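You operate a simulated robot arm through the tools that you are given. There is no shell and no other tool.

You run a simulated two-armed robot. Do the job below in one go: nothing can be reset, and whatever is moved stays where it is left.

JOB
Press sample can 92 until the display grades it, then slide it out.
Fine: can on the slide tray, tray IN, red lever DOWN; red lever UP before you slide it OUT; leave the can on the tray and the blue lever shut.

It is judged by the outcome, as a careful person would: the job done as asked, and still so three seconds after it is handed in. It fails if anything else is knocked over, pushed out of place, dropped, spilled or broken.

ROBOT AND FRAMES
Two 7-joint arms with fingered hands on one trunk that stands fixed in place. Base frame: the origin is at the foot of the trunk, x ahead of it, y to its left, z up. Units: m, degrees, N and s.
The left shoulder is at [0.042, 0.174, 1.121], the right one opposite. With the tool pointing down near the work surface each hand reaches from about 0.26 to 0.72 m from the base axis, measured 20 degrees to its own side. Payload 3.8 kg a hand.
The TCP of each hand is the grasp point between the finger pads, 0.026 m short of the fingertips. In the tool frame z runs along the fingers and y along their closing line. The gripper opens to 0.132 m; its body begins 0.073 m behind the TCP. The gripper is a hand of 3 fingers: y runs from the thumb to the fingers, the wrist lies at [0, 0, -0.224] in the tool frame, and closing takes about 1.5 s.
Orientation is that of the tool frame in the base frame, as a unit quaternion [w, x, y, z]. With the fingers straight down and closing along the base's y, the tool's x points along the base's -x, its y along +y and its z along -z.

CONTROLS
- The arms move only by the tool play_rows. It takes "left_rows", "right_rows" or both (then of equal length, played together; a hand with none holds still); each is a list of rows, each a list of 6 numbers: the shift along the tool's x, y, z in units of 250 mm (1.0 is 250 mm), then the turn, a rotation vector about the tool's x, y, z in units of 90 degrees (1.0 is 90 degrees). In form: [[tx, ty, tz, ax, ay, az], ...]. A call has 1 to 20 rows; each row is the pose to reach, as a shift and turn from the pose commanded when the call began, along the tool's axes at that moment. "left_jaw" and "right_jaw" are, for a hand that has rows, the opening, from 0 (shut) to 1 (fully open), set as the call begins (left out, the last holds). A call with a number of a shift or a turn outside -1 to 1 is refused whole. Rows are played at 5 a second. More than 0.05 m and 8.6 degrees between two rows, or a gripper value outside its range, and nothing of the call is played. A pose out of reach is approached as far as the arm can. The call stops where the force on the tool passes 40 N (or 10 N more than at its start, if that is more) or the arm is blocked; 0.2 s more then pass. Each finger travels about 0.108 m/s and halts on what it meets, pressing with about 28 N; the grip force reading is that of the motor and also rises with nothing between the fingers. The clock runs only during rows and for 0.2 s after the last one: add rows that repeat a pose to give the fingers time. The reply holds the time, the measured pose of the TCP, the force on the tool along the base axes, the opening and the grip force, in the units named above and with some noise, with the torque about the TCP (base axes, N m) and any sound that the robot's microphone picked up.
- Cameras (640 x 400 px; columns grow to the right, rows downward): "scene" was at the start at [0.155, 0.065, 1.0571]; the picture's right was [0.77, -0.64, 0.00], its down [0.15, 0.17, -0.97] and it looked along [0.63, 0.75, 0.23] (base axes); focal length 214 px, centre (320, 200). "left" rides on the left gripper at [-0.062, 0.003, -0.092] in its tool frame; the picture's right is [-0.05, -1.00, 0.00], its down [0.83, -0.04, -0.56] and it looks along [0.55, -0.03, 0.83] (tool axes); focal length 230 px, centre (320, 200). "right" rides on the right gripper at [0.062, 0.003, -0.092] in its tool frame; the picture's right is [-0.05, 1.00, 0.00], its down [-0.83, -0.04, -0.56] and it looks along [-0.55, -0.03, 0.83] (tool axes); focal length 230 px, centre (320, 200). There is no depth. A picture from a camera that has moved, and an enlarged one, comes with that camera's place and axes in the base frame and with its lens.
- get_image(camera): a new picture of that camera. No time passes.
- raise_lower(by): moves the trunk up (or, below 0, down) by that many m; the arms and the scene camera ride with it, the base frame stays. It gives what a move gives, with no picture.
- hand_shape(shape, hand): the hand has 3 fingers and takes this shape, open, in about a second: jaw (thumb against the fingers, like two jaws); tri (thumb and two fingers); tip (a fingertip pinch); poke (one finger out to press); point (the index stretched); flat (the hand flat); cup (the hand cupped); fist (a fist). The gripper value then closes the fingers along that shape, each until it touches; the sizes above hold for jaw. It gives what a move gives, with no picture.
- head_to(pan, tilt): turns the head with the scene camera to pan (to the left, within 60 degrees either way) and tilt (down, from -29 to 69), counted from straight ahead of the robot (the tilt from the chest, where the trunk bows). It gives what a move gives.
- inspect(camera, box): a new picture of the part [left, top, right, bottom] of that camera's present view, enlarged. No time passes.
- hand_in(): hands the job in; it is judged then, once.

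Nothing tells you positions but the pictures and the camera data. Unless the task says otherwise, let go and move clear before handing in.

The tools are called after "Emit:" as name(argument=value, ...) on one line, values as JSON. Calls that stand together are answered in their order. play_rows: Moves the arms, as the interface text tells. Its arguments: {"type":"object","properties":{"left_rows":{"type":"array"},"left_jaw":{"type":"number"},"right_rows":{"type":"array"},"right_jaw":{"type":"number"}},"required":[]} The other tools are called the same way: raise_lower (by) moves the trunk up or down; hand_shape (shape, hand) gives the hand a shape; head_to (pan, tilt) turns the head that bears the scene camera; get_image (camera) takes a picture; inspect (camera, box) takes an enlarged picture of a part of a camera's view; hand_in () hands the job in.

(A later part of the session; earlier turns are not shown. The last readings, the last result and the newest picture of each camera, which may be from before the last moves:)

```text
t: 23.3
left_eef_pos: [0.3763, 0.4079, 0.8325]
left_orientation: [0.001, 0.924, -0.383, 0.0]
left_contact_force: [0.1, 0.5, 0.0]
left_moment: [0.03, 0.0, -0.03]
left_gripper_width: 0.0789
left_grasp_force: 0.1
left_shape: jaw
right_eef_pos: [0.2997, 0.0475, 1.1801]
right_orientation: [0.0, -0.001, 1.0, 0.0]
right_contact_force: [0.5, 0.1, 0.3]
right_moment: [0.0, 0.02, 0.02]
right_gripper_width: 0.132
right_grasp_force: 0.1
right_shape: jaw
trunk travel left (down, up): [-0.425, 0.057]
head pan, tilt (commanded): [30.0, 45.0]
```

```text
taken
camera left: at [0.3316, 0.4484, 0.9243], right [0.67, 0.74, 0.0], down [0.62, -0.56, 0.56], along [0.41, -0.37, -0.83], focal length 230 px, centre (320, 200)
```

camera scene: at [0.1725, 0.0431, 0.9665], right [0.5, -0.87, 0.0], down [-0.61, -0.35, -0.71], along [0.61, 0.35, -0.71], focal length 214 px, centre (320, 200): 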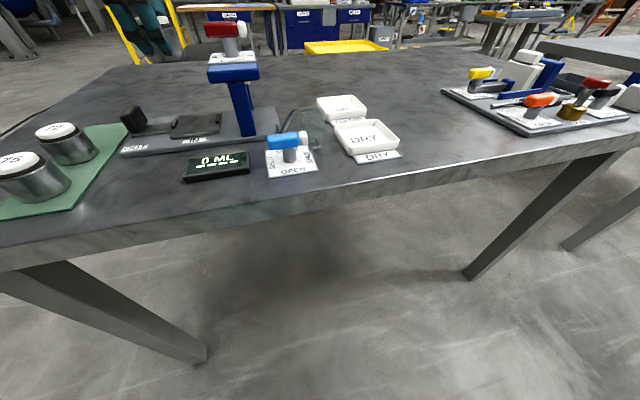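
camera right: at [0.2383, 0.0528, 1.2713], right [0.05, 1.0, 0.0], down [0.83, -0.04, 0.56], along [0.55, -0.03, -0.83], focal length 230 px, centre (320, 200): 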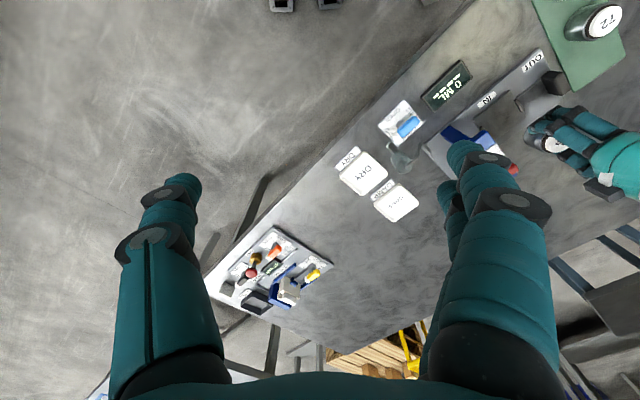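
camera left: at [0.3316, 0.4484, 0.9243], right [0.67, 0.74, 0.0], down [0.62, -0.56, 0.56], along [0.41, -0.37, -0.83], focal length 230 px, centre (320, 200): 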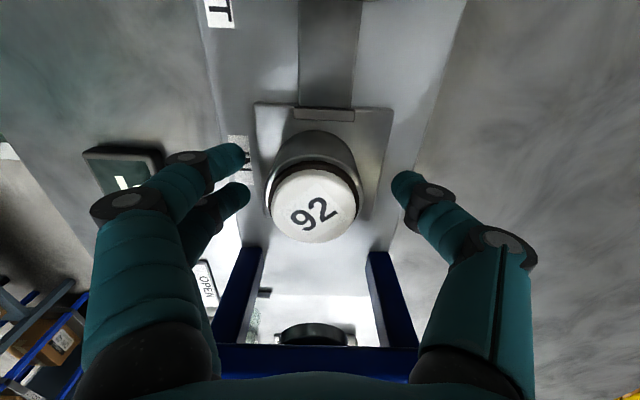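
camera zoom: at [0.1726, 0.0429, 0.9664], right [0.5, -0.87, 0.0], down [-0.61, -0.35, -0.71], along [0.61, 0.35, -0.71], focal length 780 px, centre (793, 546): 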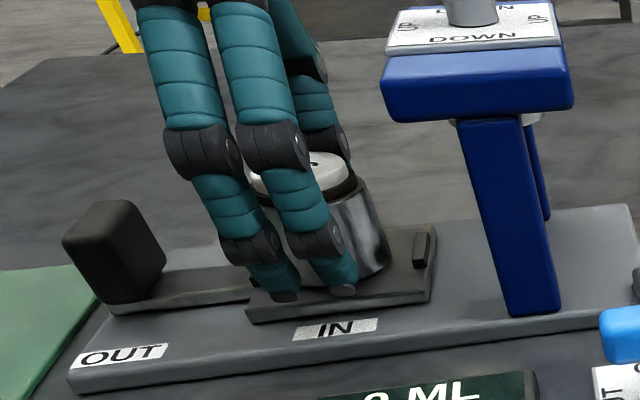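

The can is released and standing on the stage. I'll raise the hand straight up and back over the tray knob.

Emit:
play_rows(left_rows=[[0, 0, -0.06, 0, 0, 0], [0, 0, -0.15, 0, 0, 0], [0, 0, -0.27, 0, 0, 0], [0, 0, -0.39, 0, 0, 0], [0, 0, -0.47, 0, 0, 0], [-0.1, 0, -0.47, 0, 0, 0], [-0.22, 0, -0.47, 0, 0, 0], [-0.34, 0, -0.47, 0, 0, 0], [-0.34, 0, -0.47, 0, 0, 0]])

Emit:
get_image(camera="left")

Emit:
inspect(camera="scene", box=[110, 50, 250, 160])

```text
t: 25.3
left_eef_pos: [0.3165, 0.467, 0.95]
left_orientation: [0.001, 0.924, -0.384, 0.0]
left_contact_force: [-0.2, 1.1, 0.7]
left_moment: [0.0, 0.03, -0.04]
left_gripper_width: 0.0787
left_grasp_force: 0.1
left_shape: jaw
right_eef_pos: [0.3005, 0.0477, 1.1807]
right_orientation: [0.0, -0.001, 1.0, 0.0]
right_contact_force: [-0.2, -0.9, -0.1]
right_moment: [-0.03, -0.02, -0.03]
right_gripper_width: 0.1317
right_grasp_force: 0.2
right_shape: jaw
trunk travel left (down, up): [-0.425, 0.057]
head pan, tilt (commanded): [30.0, 45.0]
```

```text
taken
camera left: at [0.2724, 0.5077, 1.0411], right [0.67, 0.74, 0.0], down [0.62, -0.56, 0.56], along [0.41, -0.37, -0.83], focal length 230 px, centre (320, 200)
```

left: 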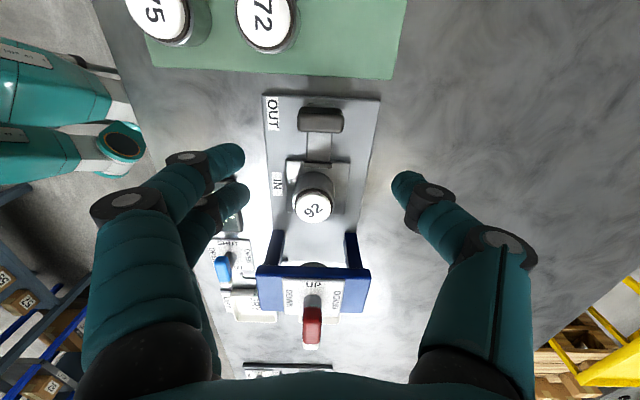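

```text
3.64 times, centred on (180, 105) of scene
camera zoom: at [0.1729, 0.0428, 0.9664], right [0.5, -0.87, 0.0], down [-0.61, -0.35, -0.71], along [0.61, 0.35, -0.71], focal length 780 px, centre (829, 546)
```

zoom: 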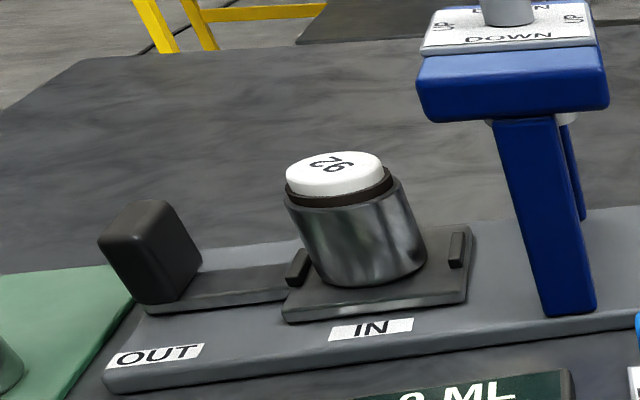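

Emit:
inspect(camera="left", box=[250, 80, 400, 240])

```text
2.50 times, centred on (325, 160) of left
camera zoom: at [0.2724, 0.5077, 1.0411], right [0.67, 0.74, 0.0], down [0.62, -0.56, 0.56], along [0.41, -0.37, -0.83], focal length 575 px, centre (308, 300)
```

zoom: 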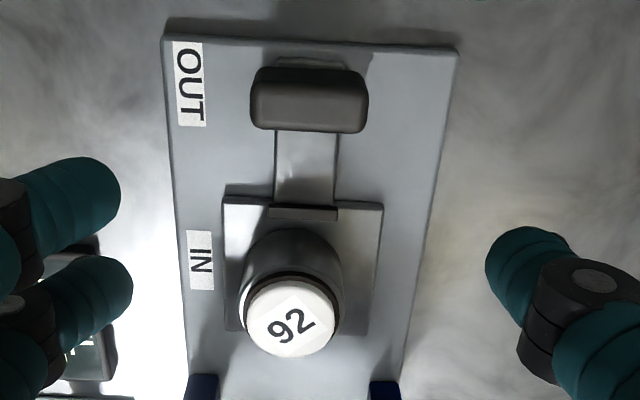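

The knob centre is near (0.316, 0.469) with its top at about z 0.826, almost under the hand. I'll come down with the fingers straddling it across the track.

Emit:
play_rows(left_rows=[[-0.006, -0.004, 0.1, 0, 0, 0], [-0.012, -0.004, 0.2, 0, 0, 0], [-0.012, -0.004, 0.3, 0, 0, 0], [-0.012, -0.004, 0.38, 0, 0, 0], [-0.012, -0.004, 0.44, 0, 0, 0], [-0.012, -0.004, 0.48, 0, 0, 0], [-0.012, -0.004, 0.48, 0, 0, 0]])

Emit:
get_image(camera="left")

Emit:
inspect(camera="scene", box=[90, 40, 250, 160])

```text
t: 26.9
left_eef_pos: [0.3162, 0.4727, 0.831]
left_orientation: [-0.001, 0.924, -0.382, 0.0]
left_contact_force: [0.4, -0.3, -0.1]
left_moment: [-0.01, 0.02, -0.03]
left_gripper_width: 0.0788
left_grasp_force: 0.1
left_shape: jaw
right_eef_pos: [0.299, 0.0492, 1.1806]
right_orientation: [0.0, 0.0, 1.0, 0.001]
right_contact_force: [0.2, 0.5, 0.9]
right_moment: [0.0, 0.02, 0.01]
right_gripper_width: 0.1321
right_grasp_force: 0.1
right_shape: jaw
trunk travel left (down, up): [-0.425, 0.057]
head pan, tilt (commanded): [30.0, 45.0]
```

```text
taken
camera left: at [0.2709, 0.5122, 0.9217], right [0.67, 0.74, 0.0], down [0.62, -0.56, 0.56], along [0.41, -0.37, -0.83], focal length 230 px, centre (320, 200)
```

left: 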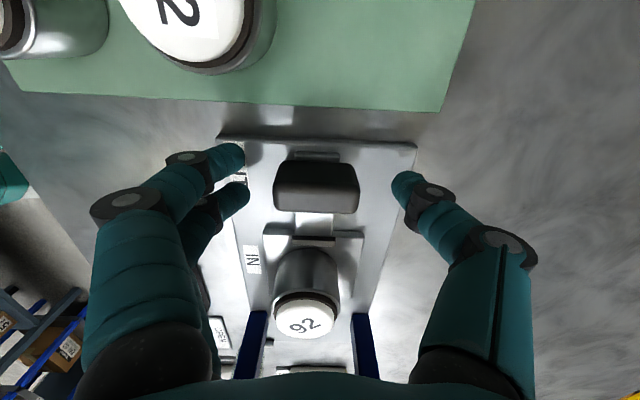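

```text
3.33 times, centred on (170, 100) of scene
camera zoom: at [0.1726, 0.0429, 0.9665], right [0.5, -0.87, 0.0], down [-0.61, -0.35, -0.71], along [0.61, 0.35, -0.71], focal length 715 px, centre (820, 533)
```

zoom: 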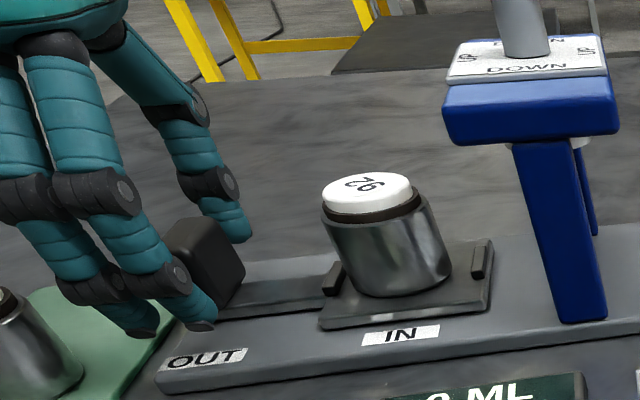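

The knob is centred between the fingers. I'll drop 3 mm and close on it.

Emit:
play_rows(left_rows=[[0, 0, 0.012, 0, 0, 0], [0, 0, 0.012, 0, 0, 0], [0, 0, 0.012, 0, 0, 0], [0, 0, 0.012, 0, 0, 0], [0, 0, 0.012, 0, 0, 0], [0, 0, 0.012, 0, 0, 0]], left_jaw=0.15)

Emit:
get_image(camera="left")

Emit:
inspect(camera="scene", box=[90, 40, 250, 160])

```text
t: 28.3
left_eef_pos: [0.3145, 0.472, 0.8257]
left_orientation: [0.0, 0.924, -0.383, 0.0]
left_contact_force: [1.7, 4.1, 0.9]
left_moment: [0.04, -0.1, -0.42]
left_gripper_width: 0.0338
left_grasp_force: 27.4
left_shape: jaw
right_eef_pos: [0.3002, 0.0478, 1.1794]
right_orientation: [0.0, -0.001, 1.0, 0.0]
right_contact_force: [0.0, -0.8, -0.4]
right_moment: [0.04, -0.03, -0.02]
right_gripper_width: 0.1322
right_grasp_force: 0.0
right_shape: jaw
trunk travel left (down, up): [-0.425, 0.057]
head pan, tilt (commanded): [30.0, 45.0]
```

```text
taken
camera left: at [0.2708, 0.5125, 0.9185], right [0.67, 0.74, 0.0], down [0.62, -0.56, 0.56], along [0.41, -0.37, -0.83], focal length 230 px, centre (320, 200)
```

left: 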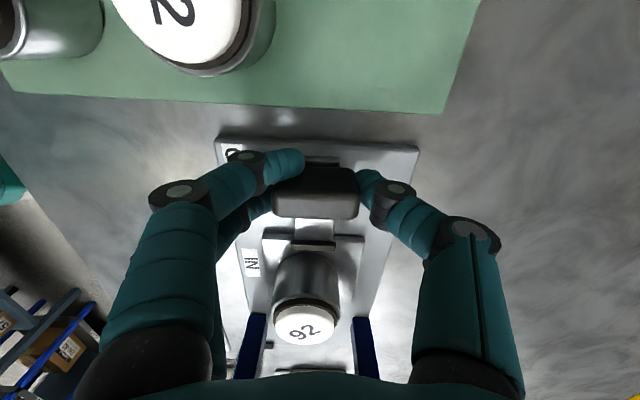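

```text
3.33 times, centred on (170, 100) of scene
camera zoom: at [0.1728, 0.0433, 0.9664], right [0.5, -0.87, 0.0], down [-0.61, -0.35, -0.71], along [0.61, 0.35, -0.71], focal length 715 px, centre (820, 533)
```

zoom: 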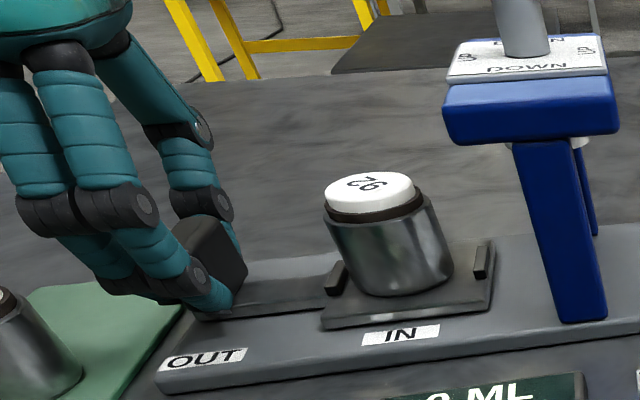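

The grip holds the knob, with one finger behind it, which suits pushing. I'll slide the tray gently inward and check partway.

Emit:
play_rows(left_rows=[[0.015, 0, 0, 0, 0, 0], [0.04, 0, 0, 0, 0, 0], [0.07, 0, 0, 0, 0, 0], [0.1, 0, 0, 0, 0, 0], [0.13, 0, 0, 0, 0, 0], [0.16, 0, 0, 0, 0, 0], [0.16, 0, 0, 0, 0, 0]])

Emit:
inspect(camera="scene", box=[90, 20, 270, 160])

Emit:
get_image(camera="left")

```text
t: 29.9
left_eef_pos: [0.3434, 0.444, 0.8269]
left_orientation: [-0.001, 0.924, -0.383, 0.0]
left_contact_force: [5.1, 4.5, -6.2]
left_moment: [0.09, -0.18, -0.37]
left_gripper_width: 0.0333
left_grasp_force: 27.8
left_shape: jaw
right_eef_pos: [0.3011, 0.0481, 1.1809]
right_orientation: [0.0, 0.0, 1.0, 0.0]
right_contact_force: [0.1, 0.2, 1.1]
right_moment: [0.03, -0.01, 0.04]
right_gripper_width: 0.1317
right_grasp_force: 0.1
right_shape: jaw
trunk travel left (down, up): [-0.425, 0.057]
head pan, tilt (commanded): [30.0, 45.0]
```

```text
2.86 times, centred on (180, 90) of scene
camera zoom: at [0.1732, 0.0436, 0.9663], right [0.5, -0.87, 0.0], down [-0.61, -0.35, -0.71], along [0.61, 0.35, -0.71], focal length 613 px, centre (720, 514)
```

zoom: 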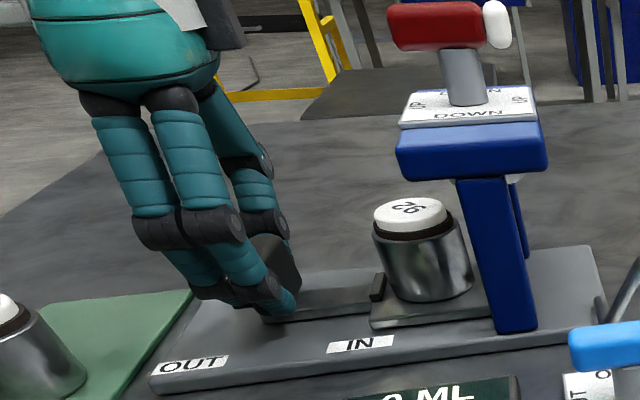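

```text
taken
camera left: at [0.2992, 0.4838, 0.9188], right [0.67, 0.74, 0.0], down [0.62, -0.56, 0.56], along [0.41, -0.37, -0.83], focal length 230 px, centre (320, 200)
```

left: 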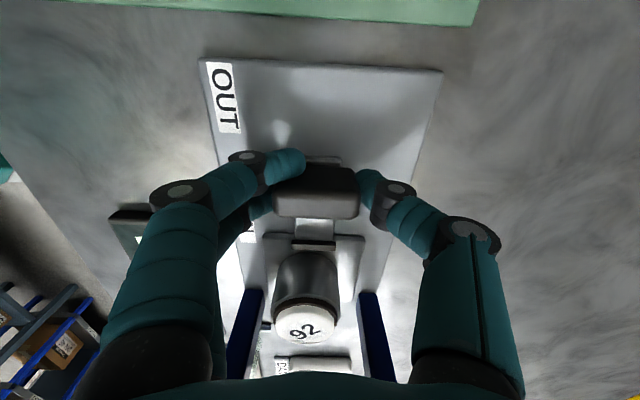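

The tray slides smoothly and the can rides steadily. I'll continue inward.

Emit:
play_rows(left_rows=[[0.03, 0, 0, 0, 0, 0], [0.06, 0, 0, 0, 0, 0], [0.09, 0, 0, 0, 0, 0], [0.12, 0, 0, 0, 0, 0], [0.14, 0, 0, 0, 0, 0], [0.14, 0, 0, 0, 0, 0]])

Emit:
inspect(camera="scene", box=[110, 10, 290, 150])

Emit:
get_image(camera="left")

```text
t: 31.3
left_eef_pos: [0.368, 0.4196, 0.827]
left_orientation: [0.0, 0.924, -0.382, 0.0]
left_contact_force: [3.9, 3.6, -5.5]
left_moment: [0.05, -0.14, -0.39]
left_gripper_width: 0.0334
left_grasp_force: 28.0
left_shape: jaw
right_eef_pos: [0.3005, 0.0483, 1.1786]
right_orientation: [0.0, 0.001, 1.0, 0.0]
right_contact_force: [0.0, 1.3, -0.7]
right_moment: [0.0, -0.05, 0.02]
right_gripper_width: 0.1318
right_grasp_force: 0.0
right_shape: jaw
trunk travel left (down, up): [-0.425, 0.057]
head pan, tilt (commanded): [30.0, 45.0]
```

```text
2.86 times, centred on (200, 80) of scene
camera zoom: at [0.1731, 0.0434, 0.9662], right [0.5, -0.87, 0.0], down [-0.61, -0.35, -0.71], along [0.61, 0.35, -0.71], focal length 613 px, centre (663, 543)
```

zoom: 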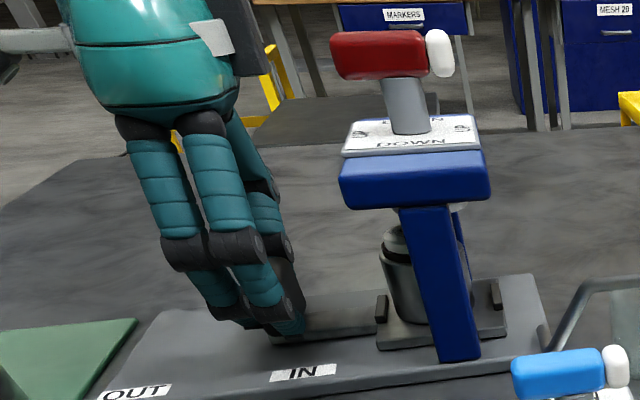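

```text
taken
camera left: at [0.3241, 0.4592, 0.9188], right [0.67, 0.74, 0.0], down [0.62, -0.56, 0.56], along [0.41, -0.37, -0.83], focal length 230 px, centre (320, 200)
```

left: 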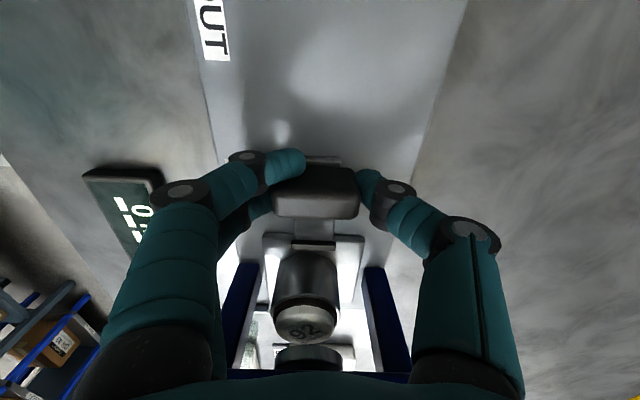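

The can is nearly under the ram. I'll move the last centimetre slowly to find the IN stop.

Emit:
play_rows(left_rows=[[0.012, 0, 0, 0, 0, 0], [0.024, 0, 0, 0, 0, 0], [0.036, 0, 0, 0, 0, 0], [0.044, 0, 0, 0, 0, 0], [0.044, 0, 0, 0, 0, 0]])

Emit:
inspect(camera="scene", box=[110, 10, 290, 150])

Emit:
get_image(camera="left")

```text
t: 32.5
left_eef_pos: [0.3743, 0.4122, 0.8263]
left_orientation: [0.0, 0.924, -0.383, -0.001]
left_contact_force: [-4.2, 17.2, 0.6]
left_moment: [0.25, -0.04, -0.53]
left_gripper_width: 0.0331
left_grasp_force: 27.6
left_shape: jaw
right_eef_pos: [0.3, 0.0491, 1.1807]
right_orientation: [0.0, -0.002, 1.0, 0.0]
right_contact_force: [-0.2, 0.2, 0.7]
right_moment: [-0.02, -0.02, -0.01]
right_gripper_width: 0.132
right_grasp_force: 0.0
right_shape: jaw
trunk travel left (down, up): [-0.425, 0.057]
head pan, tilt (commanded): [30.0, 45.0]
```

```text
2.86 times, centred on (200, 80) of scene
camera zoom: at [0.1723, 0.0442, 0.9665], right [0.5, -0.87, 0.0], down [-0.61, -0.35, -0.71], along [0.61, 0.35, -0.71], focal length 613 px, centre (663, 543)
```

zoom: 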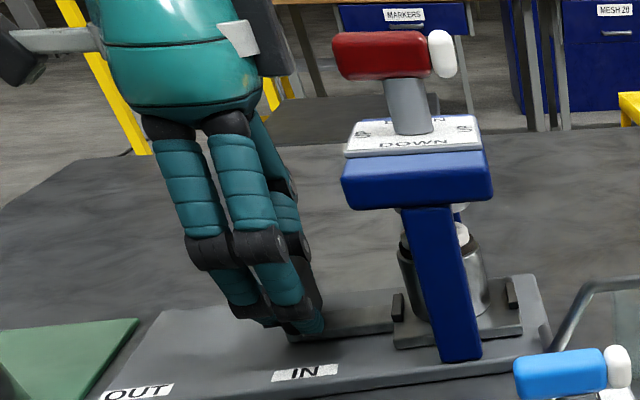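

```text
taken
camera left: at [0.3304, 0.4524, 0.9186], right [0.67, 0.74, 0.0], down [0.62, -0.56, 0.55], along [0.41, -0.37, -0.83], focal length 230 px, centre (320, 200)
```

left: 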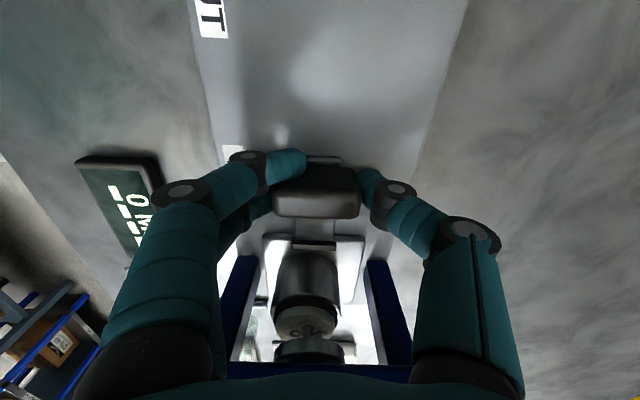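

Resistance of about 15 N has appeared after 85 mm of travel, which is likely the IN stop. I'll nudge slightly more to confirm.

Emit:
play_rows(left_rows=[[0.006, 0, 0, 0, 0, 0], [0.012, 0, 0, 0, 0, 0], [0.012, 0, 0, 0, 0, 0]])

Emit:
inspect(camera="left", box=[200, 140, 440, 380])

```text
t: 33.3
left_eef_pos: [0.3741, 0.4122, 0.8267]
left_orientation: [0.001, 0.924, -0.381, -0.001]
left_contact_force: [-9.5, 24.8, 4.5]
left_moment: [0.35, 0.0, -0.63]
left_gripper_width: 0.0333
left_grasp_force: 28.1
left_shape: jaw
right_eef_pos: [0.2992, 0.05, 1.1799]
right_orientation: [0.001, 0.0, 1.0, -0.001]
right_contact_force: [0.4, 0.1, -0.5]
right_moment: [0.01, 0.04, 0.0]
right_gripper_width: 0.1319
right_grasp_force: 0.1
right_shape: jaw
trunk travel left (down, up): [-0.425, 0.057]
head pan, tilt (commanded): [30.0, 45.0]
```

```text
1.67 times, centred on (320, 260) of left
camera zoom: at [0.3304, 0.4519, 0.9186], right [0.67, 0.74, 0.0], down [0.62, -0.56, 0.55], along [0.41, -0.37, -0.83], focal length 384 px, centre (320, 100)
```

zoom: 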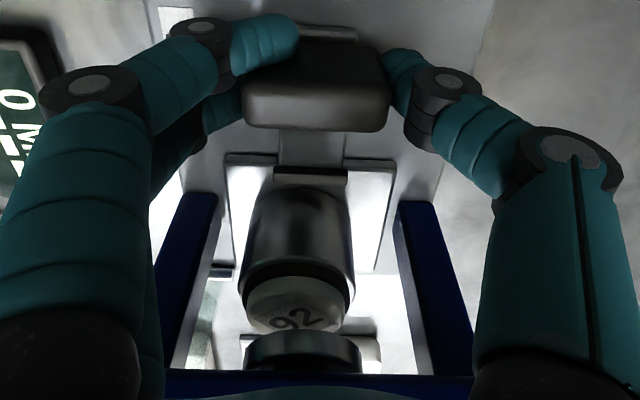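

The tray is firmly at its IN stop (no movement, force rising). I'll relax the push, open the fingers and lift clear.

Emit:
play_rows(left_rows=[[-0.008, 0, 0, 0, 0, 0], [-0.014, 0, 0, 0, 0, 0], [-0.014, 0, 0, 0, 0, 0]])

Emit:
play_rows(left_rows=[[0, 0, 0, 0, 0, 0], [0, 0, 0, 0, 0, 0], [0, 0, 0, 0, 0, 0], [0, 0, 0, 0, 0, 0], [-0.005, 0, -0.04, 0, 0, 0], [-0.01, 0, -0.1, 0, 0, 0], [-0.02, 0, -0.2, 0, 0, 0], [-0.02, 0, -0.32, 0, 0, 0], [-0.02, 0, -0.44, 0, 0, 0], [-0.02, 0, -0.56, 0, 0, 0], [-0.02, 0, -0.56, 0, 0, 0]], left_jaw=0.6)

Emit:
get_image(camera="left")

Emit:
inspect(camera="scene", box=[110, 10, 290, 150])

```text
t: 34.1
left_eef_pos: [0.3733, 0.4121, 0.8268]
left_orientation: [0.001, 0.924, -0.383, 0.001]
left_contact_force: [-4.4, 15.7, -4.6]
left_moment: [0.26, -0.07, -0.48]
left_gripper_width: 0.0331
left_grasp_force: 28.4
left_shape: jaw
right_eef_pos: [0.2999, 0.0486, 1.1793]
right_orientation: [0.0, -0.001, 1.0, -0.001]
right_contact_force: [0.0, 1.0, 0.8]
right_moment: [0.01, 0.0, 0.03]
right_gripper_width: 0.1318
right_grasp_force: 0.1
right_shape: jaw
trunk travel left (down, up): [-0.425, 0.057]
head pan, tilt (commanded): [30.0, 45.0]
```

```text
t: 36.5
left_eef_pos: [0.3738, 0.4128, 0.9649]
left_orientation: [0.0, 0.924, -0.382, 0.0]
left_contact_force: [0.1, -0.5, -0.6]
left_moment: [0.02, -0.03, 0.03]
left_gripper_width: 0.0789
left_grasp_force: 0.0
left_shape: jaw
right_eef_pos: [0.3002, 0.0478, 1.1803]
right_orientation: [0.0, 0.0, 1.0, 0.001]
right_contact_force: [0.2, -0.5, -0.9]
right_moment: [0.01, 0.02, 0.03]
right_gripper_width: 0.132
right_grasp_force: 0.1
right_shape: jaw
trunk travel left (down, up): [-0.425, 0.057]
head pan, tilt (commanded): [30.0, 45.0]
```

```text
taken
camera left: at [0.3295, 0.454, 1.0574], right [0.67, 0.74, 0.0], down [0.62, -0.56, 0.56], along [0.41, -0.37, -0.83], focal length 230 px, centre (320, 200)
```

left: 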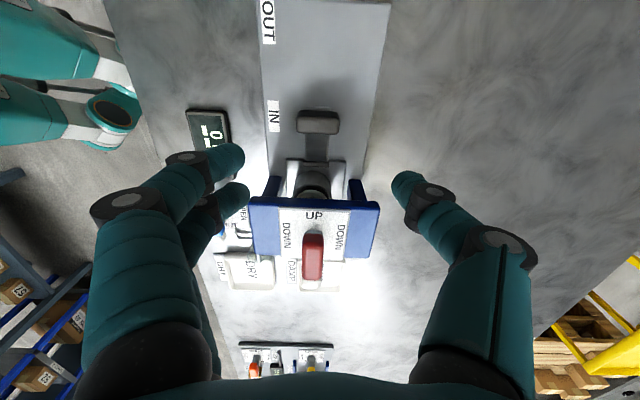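

```text
2.86 times, centred on (200, 80) of scene
camera zoom: at [0.1729, 0.043, 0.9663], right [0.5, -0.87, 0.0], down [-0.61, -0.35, -0.71], along [0.61, 0.35, -0.71], focal length 613 px, centre (663, 543)
```

zoom: 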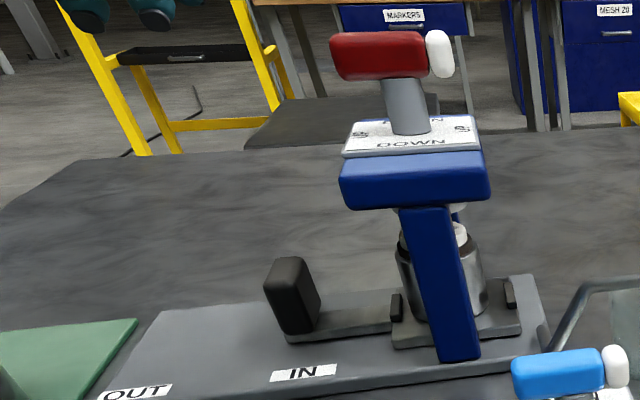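

The tray is IN with the knob at the IN label and the can under the ram. The red lever bar lies along the track with its centre near (0.437, 0.348, 0.922); I'll move above it.

Emit:
play_rows(left_rows=[[0, 0, -0.06, 0, 0, 0], [0.09, 0.002, -0.06, 0, 0, 0], [0.18, 0.004, -0.06, 0, 0, 0], [0.27, 0.004, -0.06, 0, 0, 0], [0.364, 0.004, -0.06, 0, 0, 0], [0.364, 0.004, -0.06, 0, 0, 0]], left_jaw=0.45)

Emit:
get_image(camera="left")

Emit:
inspect(camera="scene", box=[170, 0, 290, 90])

```text
t: 37.9
left_eef_pos: [0.4364, 0.3504, 0.9833]
left_orientation: [0.0, 0.924, -0.382, 0.0]
left_contact_force: [0.1, -0.5, -1.2]
left_moment: [0.02, -0.03, 0.03]
left_gripper_width: 0.0601
left_grasp_force: 0.1
left_shape: jaw
right_eef_pos: [0.3012, 0.0476, 1.1803]
right_orientation: [-0.001, -0.001, 1.0, 0.0]
right_contact_force: [-0.9, 0.4, 0.2]
right_moment: [-0.03, -0.03, 0.0]
right_gripper_width: 0.132
right_grasp_force: 0.0
right_shape: jaw
trunk travel left (down, up): [-0.425, 0.057]
head pan, tilt (commanded): [30.0, 45.0]
```

```text
taken
camera left: at [0.3908, 0.3904, 1.075], right [0.67, 0.74, 0.0], down [0.62, -0.56, 0.56], along [0.41, -0.37, -0.83], focal length 230 px, centre (320, 200)
```

left: 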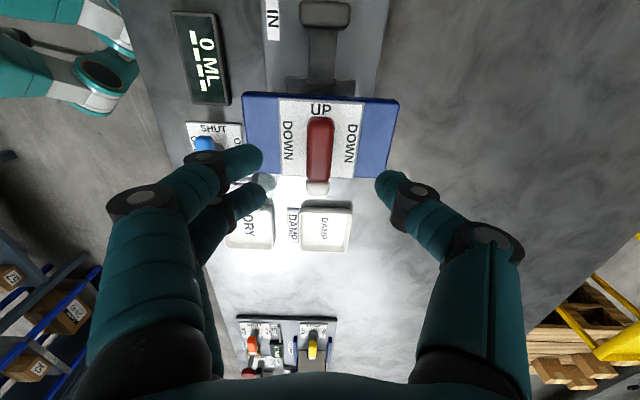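

```text
4.44 times, centred on (230, 45) of scene
camera zoom: at [0.1725, 0.043, 0.9665], right [0.5, -0.87, 0.0], down [-0.61, -0.35, -0.71], along [0.61, 0.35, -0.71], focal length 953 px, centre (720, 889)
```

zoom: 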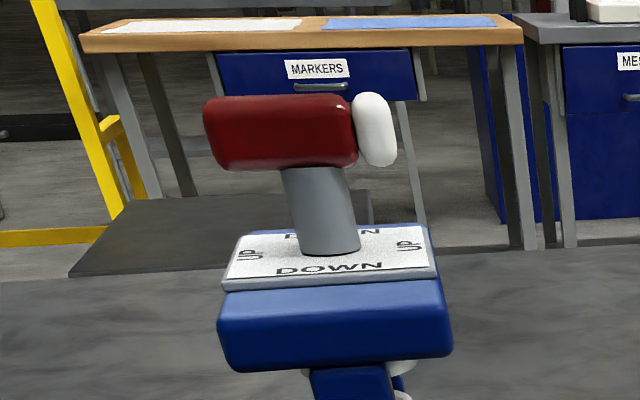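

The hand is centred over the lever pivot, and the labels are clear: UP along the track, DOWN across it. I'll lower to straddle the bar.

Emit:
play_rows(left_rows=[[0, 0, 0.06, 0, 0, 0], [0, 0, 0.12, 0, 0, 0], [0, 0, 0.17, 0, 0, 0], [0, 0, 0.205, 0, 0, 0], [0, 0, 0.205, 0, 0, 0]])

Emit:
get_image(camera="left")

Emit:
inspect(camera="scene", box=[170, 0, 290, 90])

```text
t: 39.1
left_eef_pos: [0.4354, 0.3492, 0.9304]
left_orientation: [0.0, 0.924, -0.382, 0.0]
left_contact_force: [-0.6, -0.1, -0.8]
left_moment: [0.01, 0.0, -0.02]
left_gripper_width: 0.0599
left_grasp_force: 0.0
left_shape: jaw
right_eef_pos: [0.3012, 0.0483, 1.1798]
right_orientation: [0.0, -0.001, 1.0, 0.0]
right_contact_force: [0.6, -0.4, 0.0]
right_moment: [-0.01, 0.01, 0.0]
right_gripper_width: 0.132
right_grasp_force: 0.0
right_shape: jaw
trunk travel left (down, up): [-0.425, 0.057]
head pan, tilt (commanded): [30.0, 45.0]
```

```text
taken
camera left: at [0.3909, 0.3895, 1.0228], right [0.67, 0.74, 0.0], down [0.62, -0.56, 0.56], along [0.41, -0.37, -0.83], focal length 230 px, centre (320, 200)
```

left: 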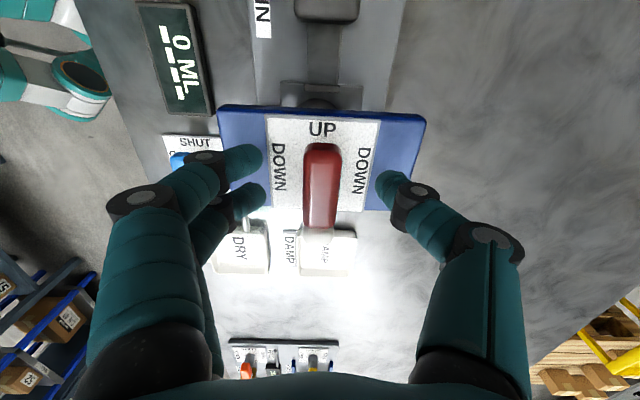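

```text
4.44 times, centred on (230, 45) of scene
camera zoom: at [0.1726, 0.0429, 0.9665], right [0.5, -0.87, 0.0], down [-0.61, -0.35, -0.71], along [0.61, 0.35, -0.71], focal length 953 px, centre (720, 889)
```

zoom: 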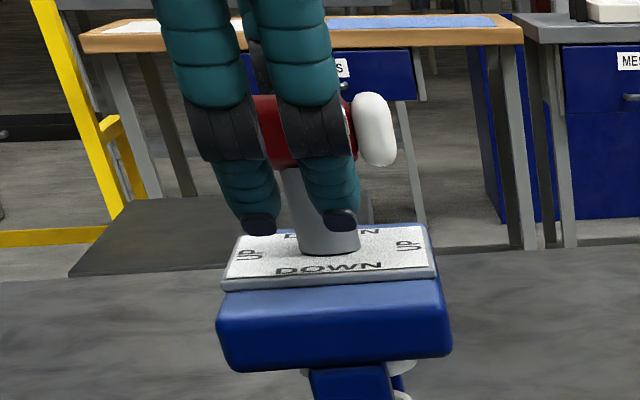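

The fingers straddle the bar. I'll raise 4 mm so the pads meet it, then close.

Emit:
play_rows(left_rows=[[0, 0, -0.016, 0, 0, 0], [0, 0, -0.016, 0, 0, 0], [0, 0, -0.016, 0, 0, 0], [0, 0, -0.016, 0, 0, 0], [0, 0, -0.016, 0, 0, 0], [0, 0, -0.016, 0, 0, 0]], left_jaw=0.0)

Emit:
get_image(camera="left")

Emit:
inspect(camera="scene", box=[170, 0, 290, 90])

```text
t: 40.5
left_eef_pos: [0.4354, 0.3507, 0.9355]
left_orientation: [0.001, 0.924, -0.383, 0.001]
left_contact_force: [-0.5, 0.5, -4.6]
left_moment: [-0.03, 0.02, -0.01]
left_gripper_width: 0.012
left_grasp_force: 28.2
left_shape: jaw
right_eef_pos: [0.3005, 0.0487, 1.1802]
right_orientation: [0.0, -0.002, 1.0, 0.0]
right_contact_force: [0.5, -0.1, 0.7]
right_moment: [0.03, -0.01, -0.01]
right_gripper_width: 0.132
right_grasp_force: 0.0
right_shape: jaw
trunk travel left (down, up): [-0.425, 0.057]
head pan, tilt (commanded): [30.0, 45.0]
```

```text
taken
camera left: at [0.3913, 0.39, 1.0264], right [0.67, 0.74, 0.0], down [0.62, -0.56, 0.56], along [0.41, -0.37, -0.83], focal length 230 px, centre (320, 200)
```

left: 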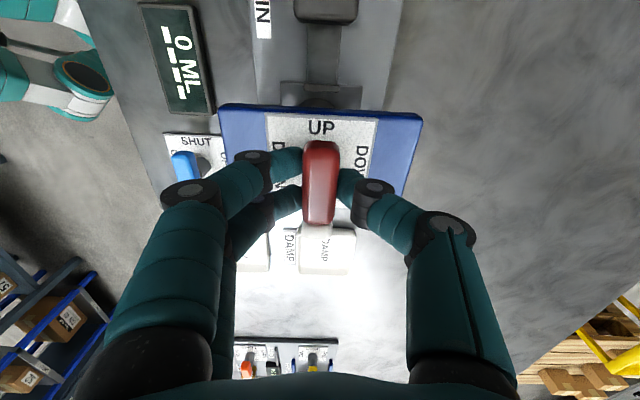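

```text
4.44 times, centred on (230, 45) of scene
camera zoom: at [0.1728, 0.043, 0.9664], right [0.5, -0.87, 0.0], down [-0.61, -0.35, -0.71], along [0.61, 0.35, -0.71], focal length 953 px, centre (720, 889)
```

zoom: 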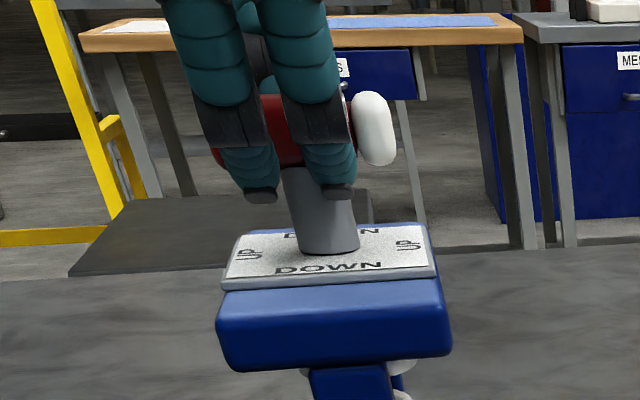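

The bar is gripped at its pivot. I'll try turning the lever about 12° clockwise to see which way it goes.

Emit:
play_rows(left_rows=[[0, 0, 0, 0, 0, 0.044], [0, 0, 0, 0, 0, 0.088], [0, 0, 0, 0, 0, 0.133], [0, 0, 0, 0, 0, 0.133]])

Emit:
get_image(camera="left")

Emit:
inspect(camera="scene", box=[170, 0, 290, 90])

```text
t: 41.5
left_eef_pos: [0.435, 0.3491, 0.9358]
left_orientation: [0.0, 0.879, -0.478, -0.001]
left_contact_force: [-0.7, 0.7, -3.1]
left_moment: [0.08, 0.04, 0.72]
left_gripper_width: 0.0118
left_grasp_force: 28.1
left_shape: jaw
right_eef_pos: [0.3, 0.0495, 1.1793]
right_orientation: [0.0, -0.001, 1.0, 0.0]
right_contact_force: [-0.2, 0.5, -0.1]
right_moment: [0.0, -0.03, 0.0]
right_gripper_width: 0.1317
right_grasp_force: 0.0
right_shape: jaw
trunk travel left (down, up): [-0.425, 0.057]
head pan, tilt (commanded): [30.0, 45.0]
```

```text
taken
camera left: at [0.4009, 0.3985, 1.0267], right [0.81, 0.59, 0.0], down [0.49, -0.67, 0.56], along [0.33, -0.45, -0.83], focal length 230 px, centre (320, 200)
```

left: 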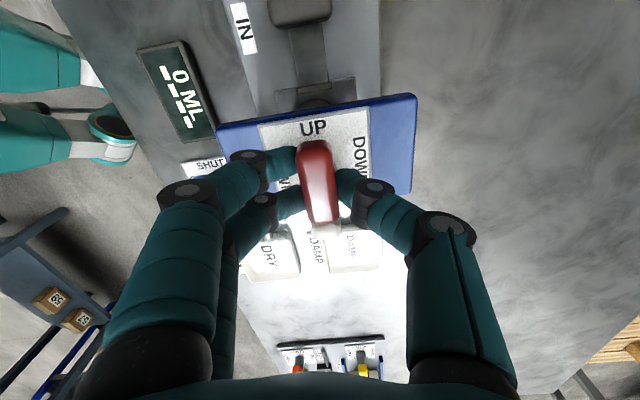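

```text
4.44 times, centred on (230, 45) of scene
camera zoom: at [0.1727, 0.0431, 0.9664], right [0.5, -0.87, 0.0], down [-0.61, -0.35, -0.71], along [0.61, 0.35, -0.71], focal length 953 px, centre (720, 889)
```

zoom: 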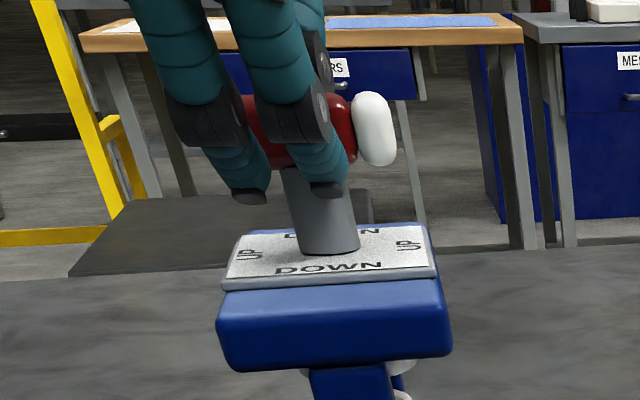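

The lever resisted clockwise (0.7 N m, bar did not move). I'll return to alignment and try counter-clockwise.

Emit:
play_rows(left_rows=[[0, 0, 0, 0, 0, -0.067], [0, 0, 0, 0, 0, -0.133], [0, 0, 0, 0, 0, -0.177], [0, 0, 0, 0, 0, -0.222], [0, 0, 0, 0, 0, -0.266], [0, 0, 0, 0, 0, -0.266]])

Emit:
get_image(camera="left")

Emit:
inspect(camera="scene", box=[170, 0, 290, 90])

```text
t: 42.9
left_eef_pos: [0.436, 0.3489, 0.9339]
left_orientation: [0.0, 0.959, -0.284, -0.001]
left_contact_force: [-1.4, -4.6, -7.6]
left_moment: [-0.1, -0.01, -0.04]
left_gripper_width: 0.0113
left_grasp_force: 27.8
left_shape: jaw
right_eef_pos: [0.3013, 0.0476, 1.1805]
right_orientation: [0.0, -0.001, 1.0, 0.0]
right_contact_force: [-0.3, 0.2, -0.4]
right_moment: [0.03, 0.03, 0.01]
right_gripper_width: 0.1317
right_grasp_force: 0.0
right_shape: jaw
trunk travel left (down, up): [-0.425, 0.057]
head pan, tilt (commanded): [30.0, 45.0]
```

```text
taken
camera left: at [0.383, 0.379, 1.0268], right [0.5, 0.87, 0.0], down [0.72, -0.42, 0.55], along [0.48, -0.28, -0.83], focal length 230 px, centre (320, 200)
```

left: 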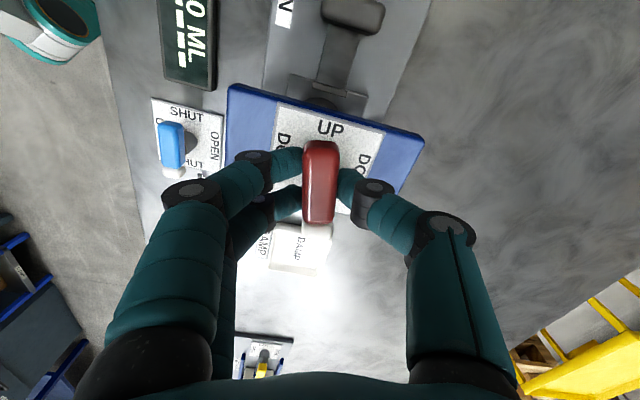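

```text
4.44 times, centred on (230, 45) of scene
camera zoom: at [0.1729, 0.0428, 0.9663], right [0.5, -0.87, 0.0], down [-0.61, -0.35, -0.71], along [0.61, 0.35, -0.71], focal length 953 px, centre (720, 889)
```

zoom: 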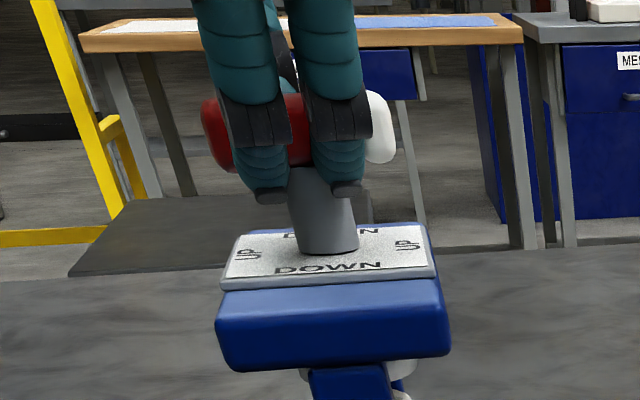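

Counter-clockwise works: the bar turns with the hand at little torque. I'll continue in that direction.

Emit:
play_rows(left_rows=[[0, 0, 0, 0, 0, -0.06], [0, 0, 0, 0, 0, -0.12], [0, 0, 0, 0, 0, -0.18], [0, 0, 0, 0, 0, -0.24], [0, 0, 0, 0, 0, -0.3], [0, 0, 0, 0, 0, -0.36], [0, 0, 0, 0, 0, -0.42], [0, 0, 0, 0, 0, -0.42]])

Emit:
get_image(camera="left")

Emit:
inspect(camera="scene", box=[130, 0, 330, 180])

```text
t: 44.7
left_eef_pos: [0.4345, 0.3476, 0.9358]
left_orientation: [0.0, 0.999, 0.041, -0.001]
left_contact_force: [-9.5, -12.3, -11.9]
left_moment: [-0.32, 0.16, -0.08]
left_gripper_width: 0.0113
left_grasp_force: 27.7
left_shape: jaw
right_eef_pos: [0.3002, 0.0472, 1.1807]
right_orientation: [0.0, 0.0, 1.0, 0.001]
right_contact_force: [0.2, 0.2, 0.9]
right_moment: [0.0, 0.01, 0.02]
right_gripper_width: 0.1318
right_grasp_force: 0.1
right_shape: jaw
trunk travel left (down, up): [-0.425, 0.057]
head pan, tilt (commanded): [30.0, 45.0]
```

```text
taken
camera left: at [0.375, 0.3389, 1.0272], right [-0.14, 0.99, 0.0], down [0.83, 0.11, 0.55], along [0.55, 0.07, -0.83], focal length 230 px, centre (320, 200)
```

left: 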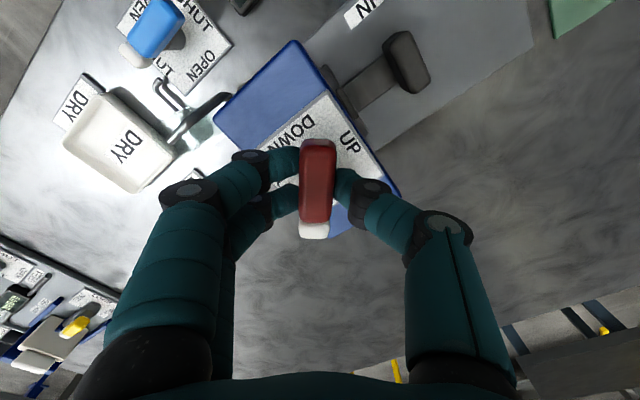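

```text
2.22 times, centred on (230, 90) of scene
camera zoom: at [0.1723, 0.0423, 0.9665], right [0.5, -0.87, 0.0], down [-0.61, -0.35, -0.71], along [0.61, 0.35, -0.71], focal length 477 px, centre (520, 444)
```

zoom: 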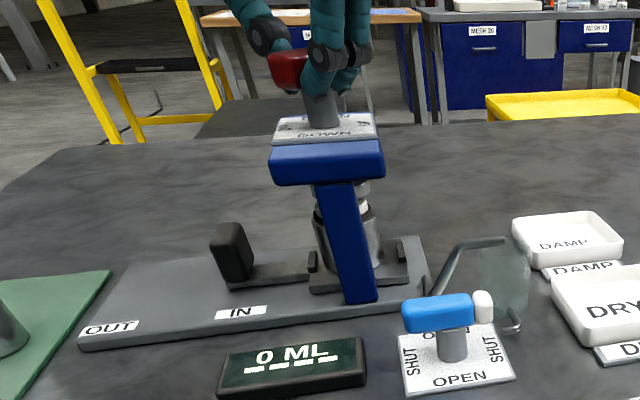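

The lever is about halfway, with a modest side load. I'll shift the hand slightly to relieve it and keep turning toward DOWN.

Emit:
play_rows(left_rows=[[-0.006, 0.006, 0, 0, 0, -0.02], [-0.006, 0.006, 0, 0, 0, -0.08], [-0.006, 0.006, 0, 0, 0, -0.14], [-0.006, 0.006, 0, 0, 0, -0.2], [-0.006, 0.006, 0, 0, 0, -0.26], [-0.006, 0.006, 0, 0, 0, -0.26]])

Emit:
get_image(camera="left")

Emit:
inspect(camera="scene", box=[130, 0, 330, 180])

```text
t: 46.1
left_eef_pos: [0.4352, 0.3471, 0.9342]
left_orientation: [0.0, 0.97, 0.244, -0.001]
left_contact_force: [-3.1, -13.1, -12.2]
left_moment: [-0.29, 0.01, -0.1]
left_gripper_width: 0.0111
left_grasp_force: 28.2
left_shape: jaw
right_eef_pos: [0.3012, 0.0464, 1.1806]
right_orientation: [0.0, 0.0, 1.0, 0.001]
right_contact_force: [0.5, -0.5, 0.1]
right_moment: [-0.04, -0.03, 0.0]
right_gripper_width: 0.1317
right_grasp_force: 0.1
right_shape: jaw
trunk travel left (down, up): [-0.425, 0.057]
head pan, tilt (commanded): [30.0, 45.0]
```

```text
taken
camera left: at [0.3828, 0.3136, 1.0272], right [-0.52, 0.86, 0.0], down [0.71, 0.43, 0.56], along [0.48, 0.29, -0.83], focal length 230 px, centre (320, 200)
```

left: 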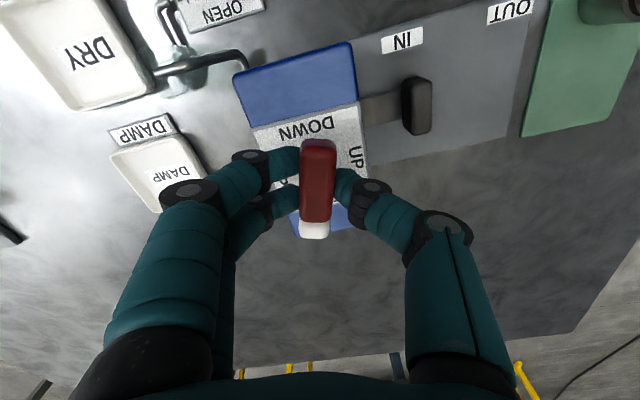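

```text
2.22 times, centred on (230, 90) of scene
camera zoom: at [0.1729, 0.0422, 0.9664], right [0.5, -0.87, 0.0], down [-0.61, -0.35, -0.71], along [0.61, 0.35, -0.71], focal length 477 px, centre (520, 444)
```

zoom: 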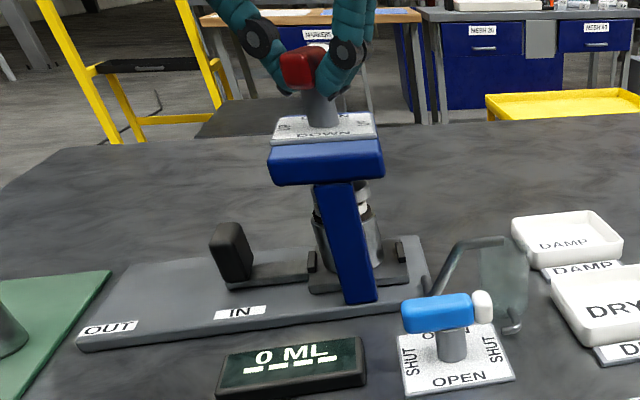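

Emit:
play_rows(left_rows=[[-0.003, 0.005, 0, 0, 0, -0.05], [-0.003, 0.005, 0, 0, 0, -0.1], [-0.003, 0.005, 0, 0, 0, -0.15], [-0.003, 0.005, 0, 0, 0, -0.19], [-0.003, 0.005, 0, 0, 0, -0.19]])

Emit:
get_image(camera="left")

Emit:
inspect(camera="scene", box=[130, 0, 330, 180])

```text
t: 47.3
left_eef_pos: [0.4347, 0.3446, 0.9347]
left_orientation: [0.0, 0.923, 0.386, 0.0]
left_contact_force: [-1.0, -13.5, -12.5]
left_moment: [-0.26, -0.05, -0.1]
left_gripper_width: 0.0115
left_grasp_force: 28.2
left_shape: jaw
right_eef_pos: [0.3009, 0.0466, 1.1795]
right_orientation: [0.0, -0.001, 1.0, 0.0]
right_contact_force: [0.9, -1.0, 0.3]
right_moment: [-0.01, -0.01, 0.04]
right_gripper_width: 0.1321
right_grasp_force: 0.1
right_shape: jaw
trunk travel left (down, up): [-0.425, 0.057]
head pan, tilt (commanded): [30.0, 45.0]
```

```text
taken
camera left: at [0.3949, 0.2984, 1.0273], right [-0.75, 0.67, 0.0], down [0.55, 0.62, 0.55], along [0.37, 0.41, -0.83], focal length 230 px, centre (320, 200)
```

left: 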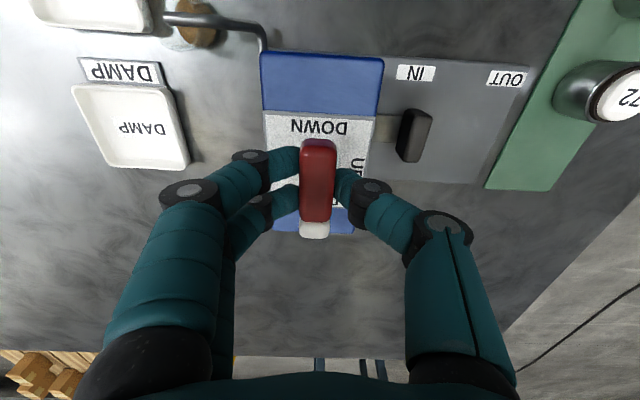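

```text
2.22 times, centred on (230, 90) of scene
camera zoom: at [0.1731, 0.0422, 0.9663], right [0.5, -0.87, 0.0], down [-0.61, -0.35, -0.71], along [0.61, 0.35, -0.71], focal length 477 px, centre (520, 444)
```

zoom: 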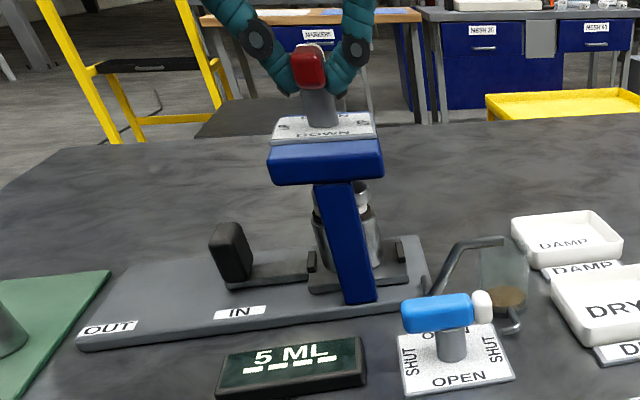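

The lever is at DOWN and the display now reads 5 ML, with liquid appearing in the jar. I'll hold and watch the display.

Emit:
play_rows(left_rows=[[0, 0, 0, 0, 0, 0], [0, 0, 0, 0, 0, 0], [0, 0, 0, 0, 0, 0], [0, 0, 0, 0, 0, 0], [0, 0, 0, 0, 0, 0]])

Emit:
inspect(camera="scene", box=[170, 90, 330, 190])

```text
t: 48.5
left_eef_pos: [0.4345, 0.3457, 0.9348]
left_orientation: [0.001, 0.923, 0.384, 0.0]
left_contact_force: [-1.0, -14.6, -13.5]
left_moment: [-0.32, -0.03, -0.09]
left_gripper_width: 0.0111
left_grasp_force: 28.5
left_shape: jaw
right_eef_pos: [0.3002, 0.0472, 1.1788]
right_orientation: [0.0, -0.001, 1.0, 0.001]
right_contact_force: [-0.1, 1.0, -0.3]
right_moment: [0.03, -0.02, 0.02]
right_gripper_width: 0.1317
right_grasp_force: 0.0
right_shape: jaw
trunk travel left (down, up): [-0.425, 0.057]
head pan, tilt (commanded): [30.0, 45.0]
```

```text
4.00 times, centred on (250, 140) of scene
camera zoom: at [0.1732, 0.0421, 0.9663], right [0.5, -0.87, 0.0], down [-0.61, -0.35, -0.71], along [0.61, 0.35, -0.71], focal length 858 px, centre (600, 440)
```

zoom: 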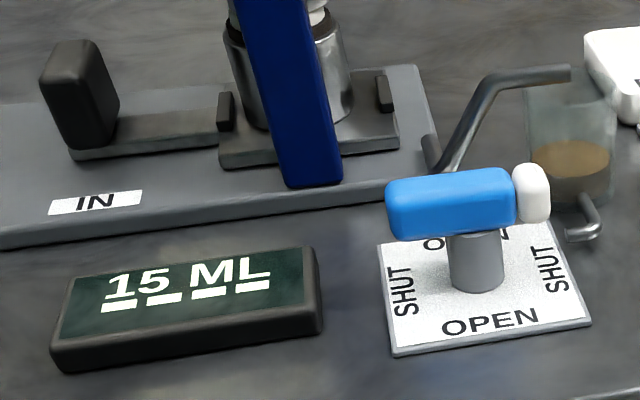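

15 ML and rising, with no grade yet (dashes). I'll keep waiting in short steps.

Emit:
play_rows(left_rows=[[0, 0, 0, 0, 0, 0], [0, 0, 0, 0, 0, 0], [0, 0, 0, 0, 0, 0], [0, 0, 0, 0, 0, 0], [0, 0, 0, 0, 0, 0]])

Emit:
inspect(camera="scene", box=[170, 90, 330, 190])

```text
t: 49.7
left_eef_pos: [0.4347, 0.3452, 0.9356]
left_orientation: [-0.001, 0.923, 0.384, 0.0]
left_contact_force: [-1.4, -14.5, -14.2]
left_moment: [-0.31, -0.05, -0.04]
left_gripper_width: 0.0114
left_grasp_force: 28.0
left_shape: jaw
right_eef_pos: [0.3004, 0.0471, 1.1795]
right_orientation: [0.0, 0.0, 1.0, 0.001]
right_contact_force: [-0.4, -0.4, 0.3]
right_moment: [-0.02, 0.03, -0.03]
right_gripper_width: 0.1321
right_grasp_force: 0.1
right_shape: jaw
trunk travel left (down, up): [-0.425, 0.057]
head pan, tilt (commanded): [30.0, 45.0]
```

```text
4.00 times, centred on (250, 140) of scene
camera zoom: at [0.1732, 0.0421, 0.9663], right [0.5, -0.87, 0.0], down [-0.61, -0.35, -0.71], along [0.61, 0.35, -0.71], focal length 858 px, centre (600, 440)
```

zoom: 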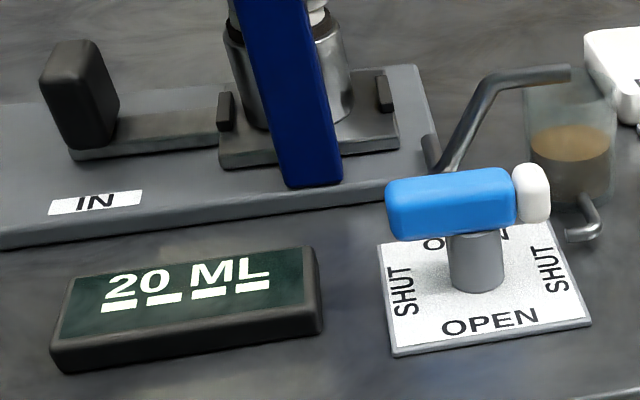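

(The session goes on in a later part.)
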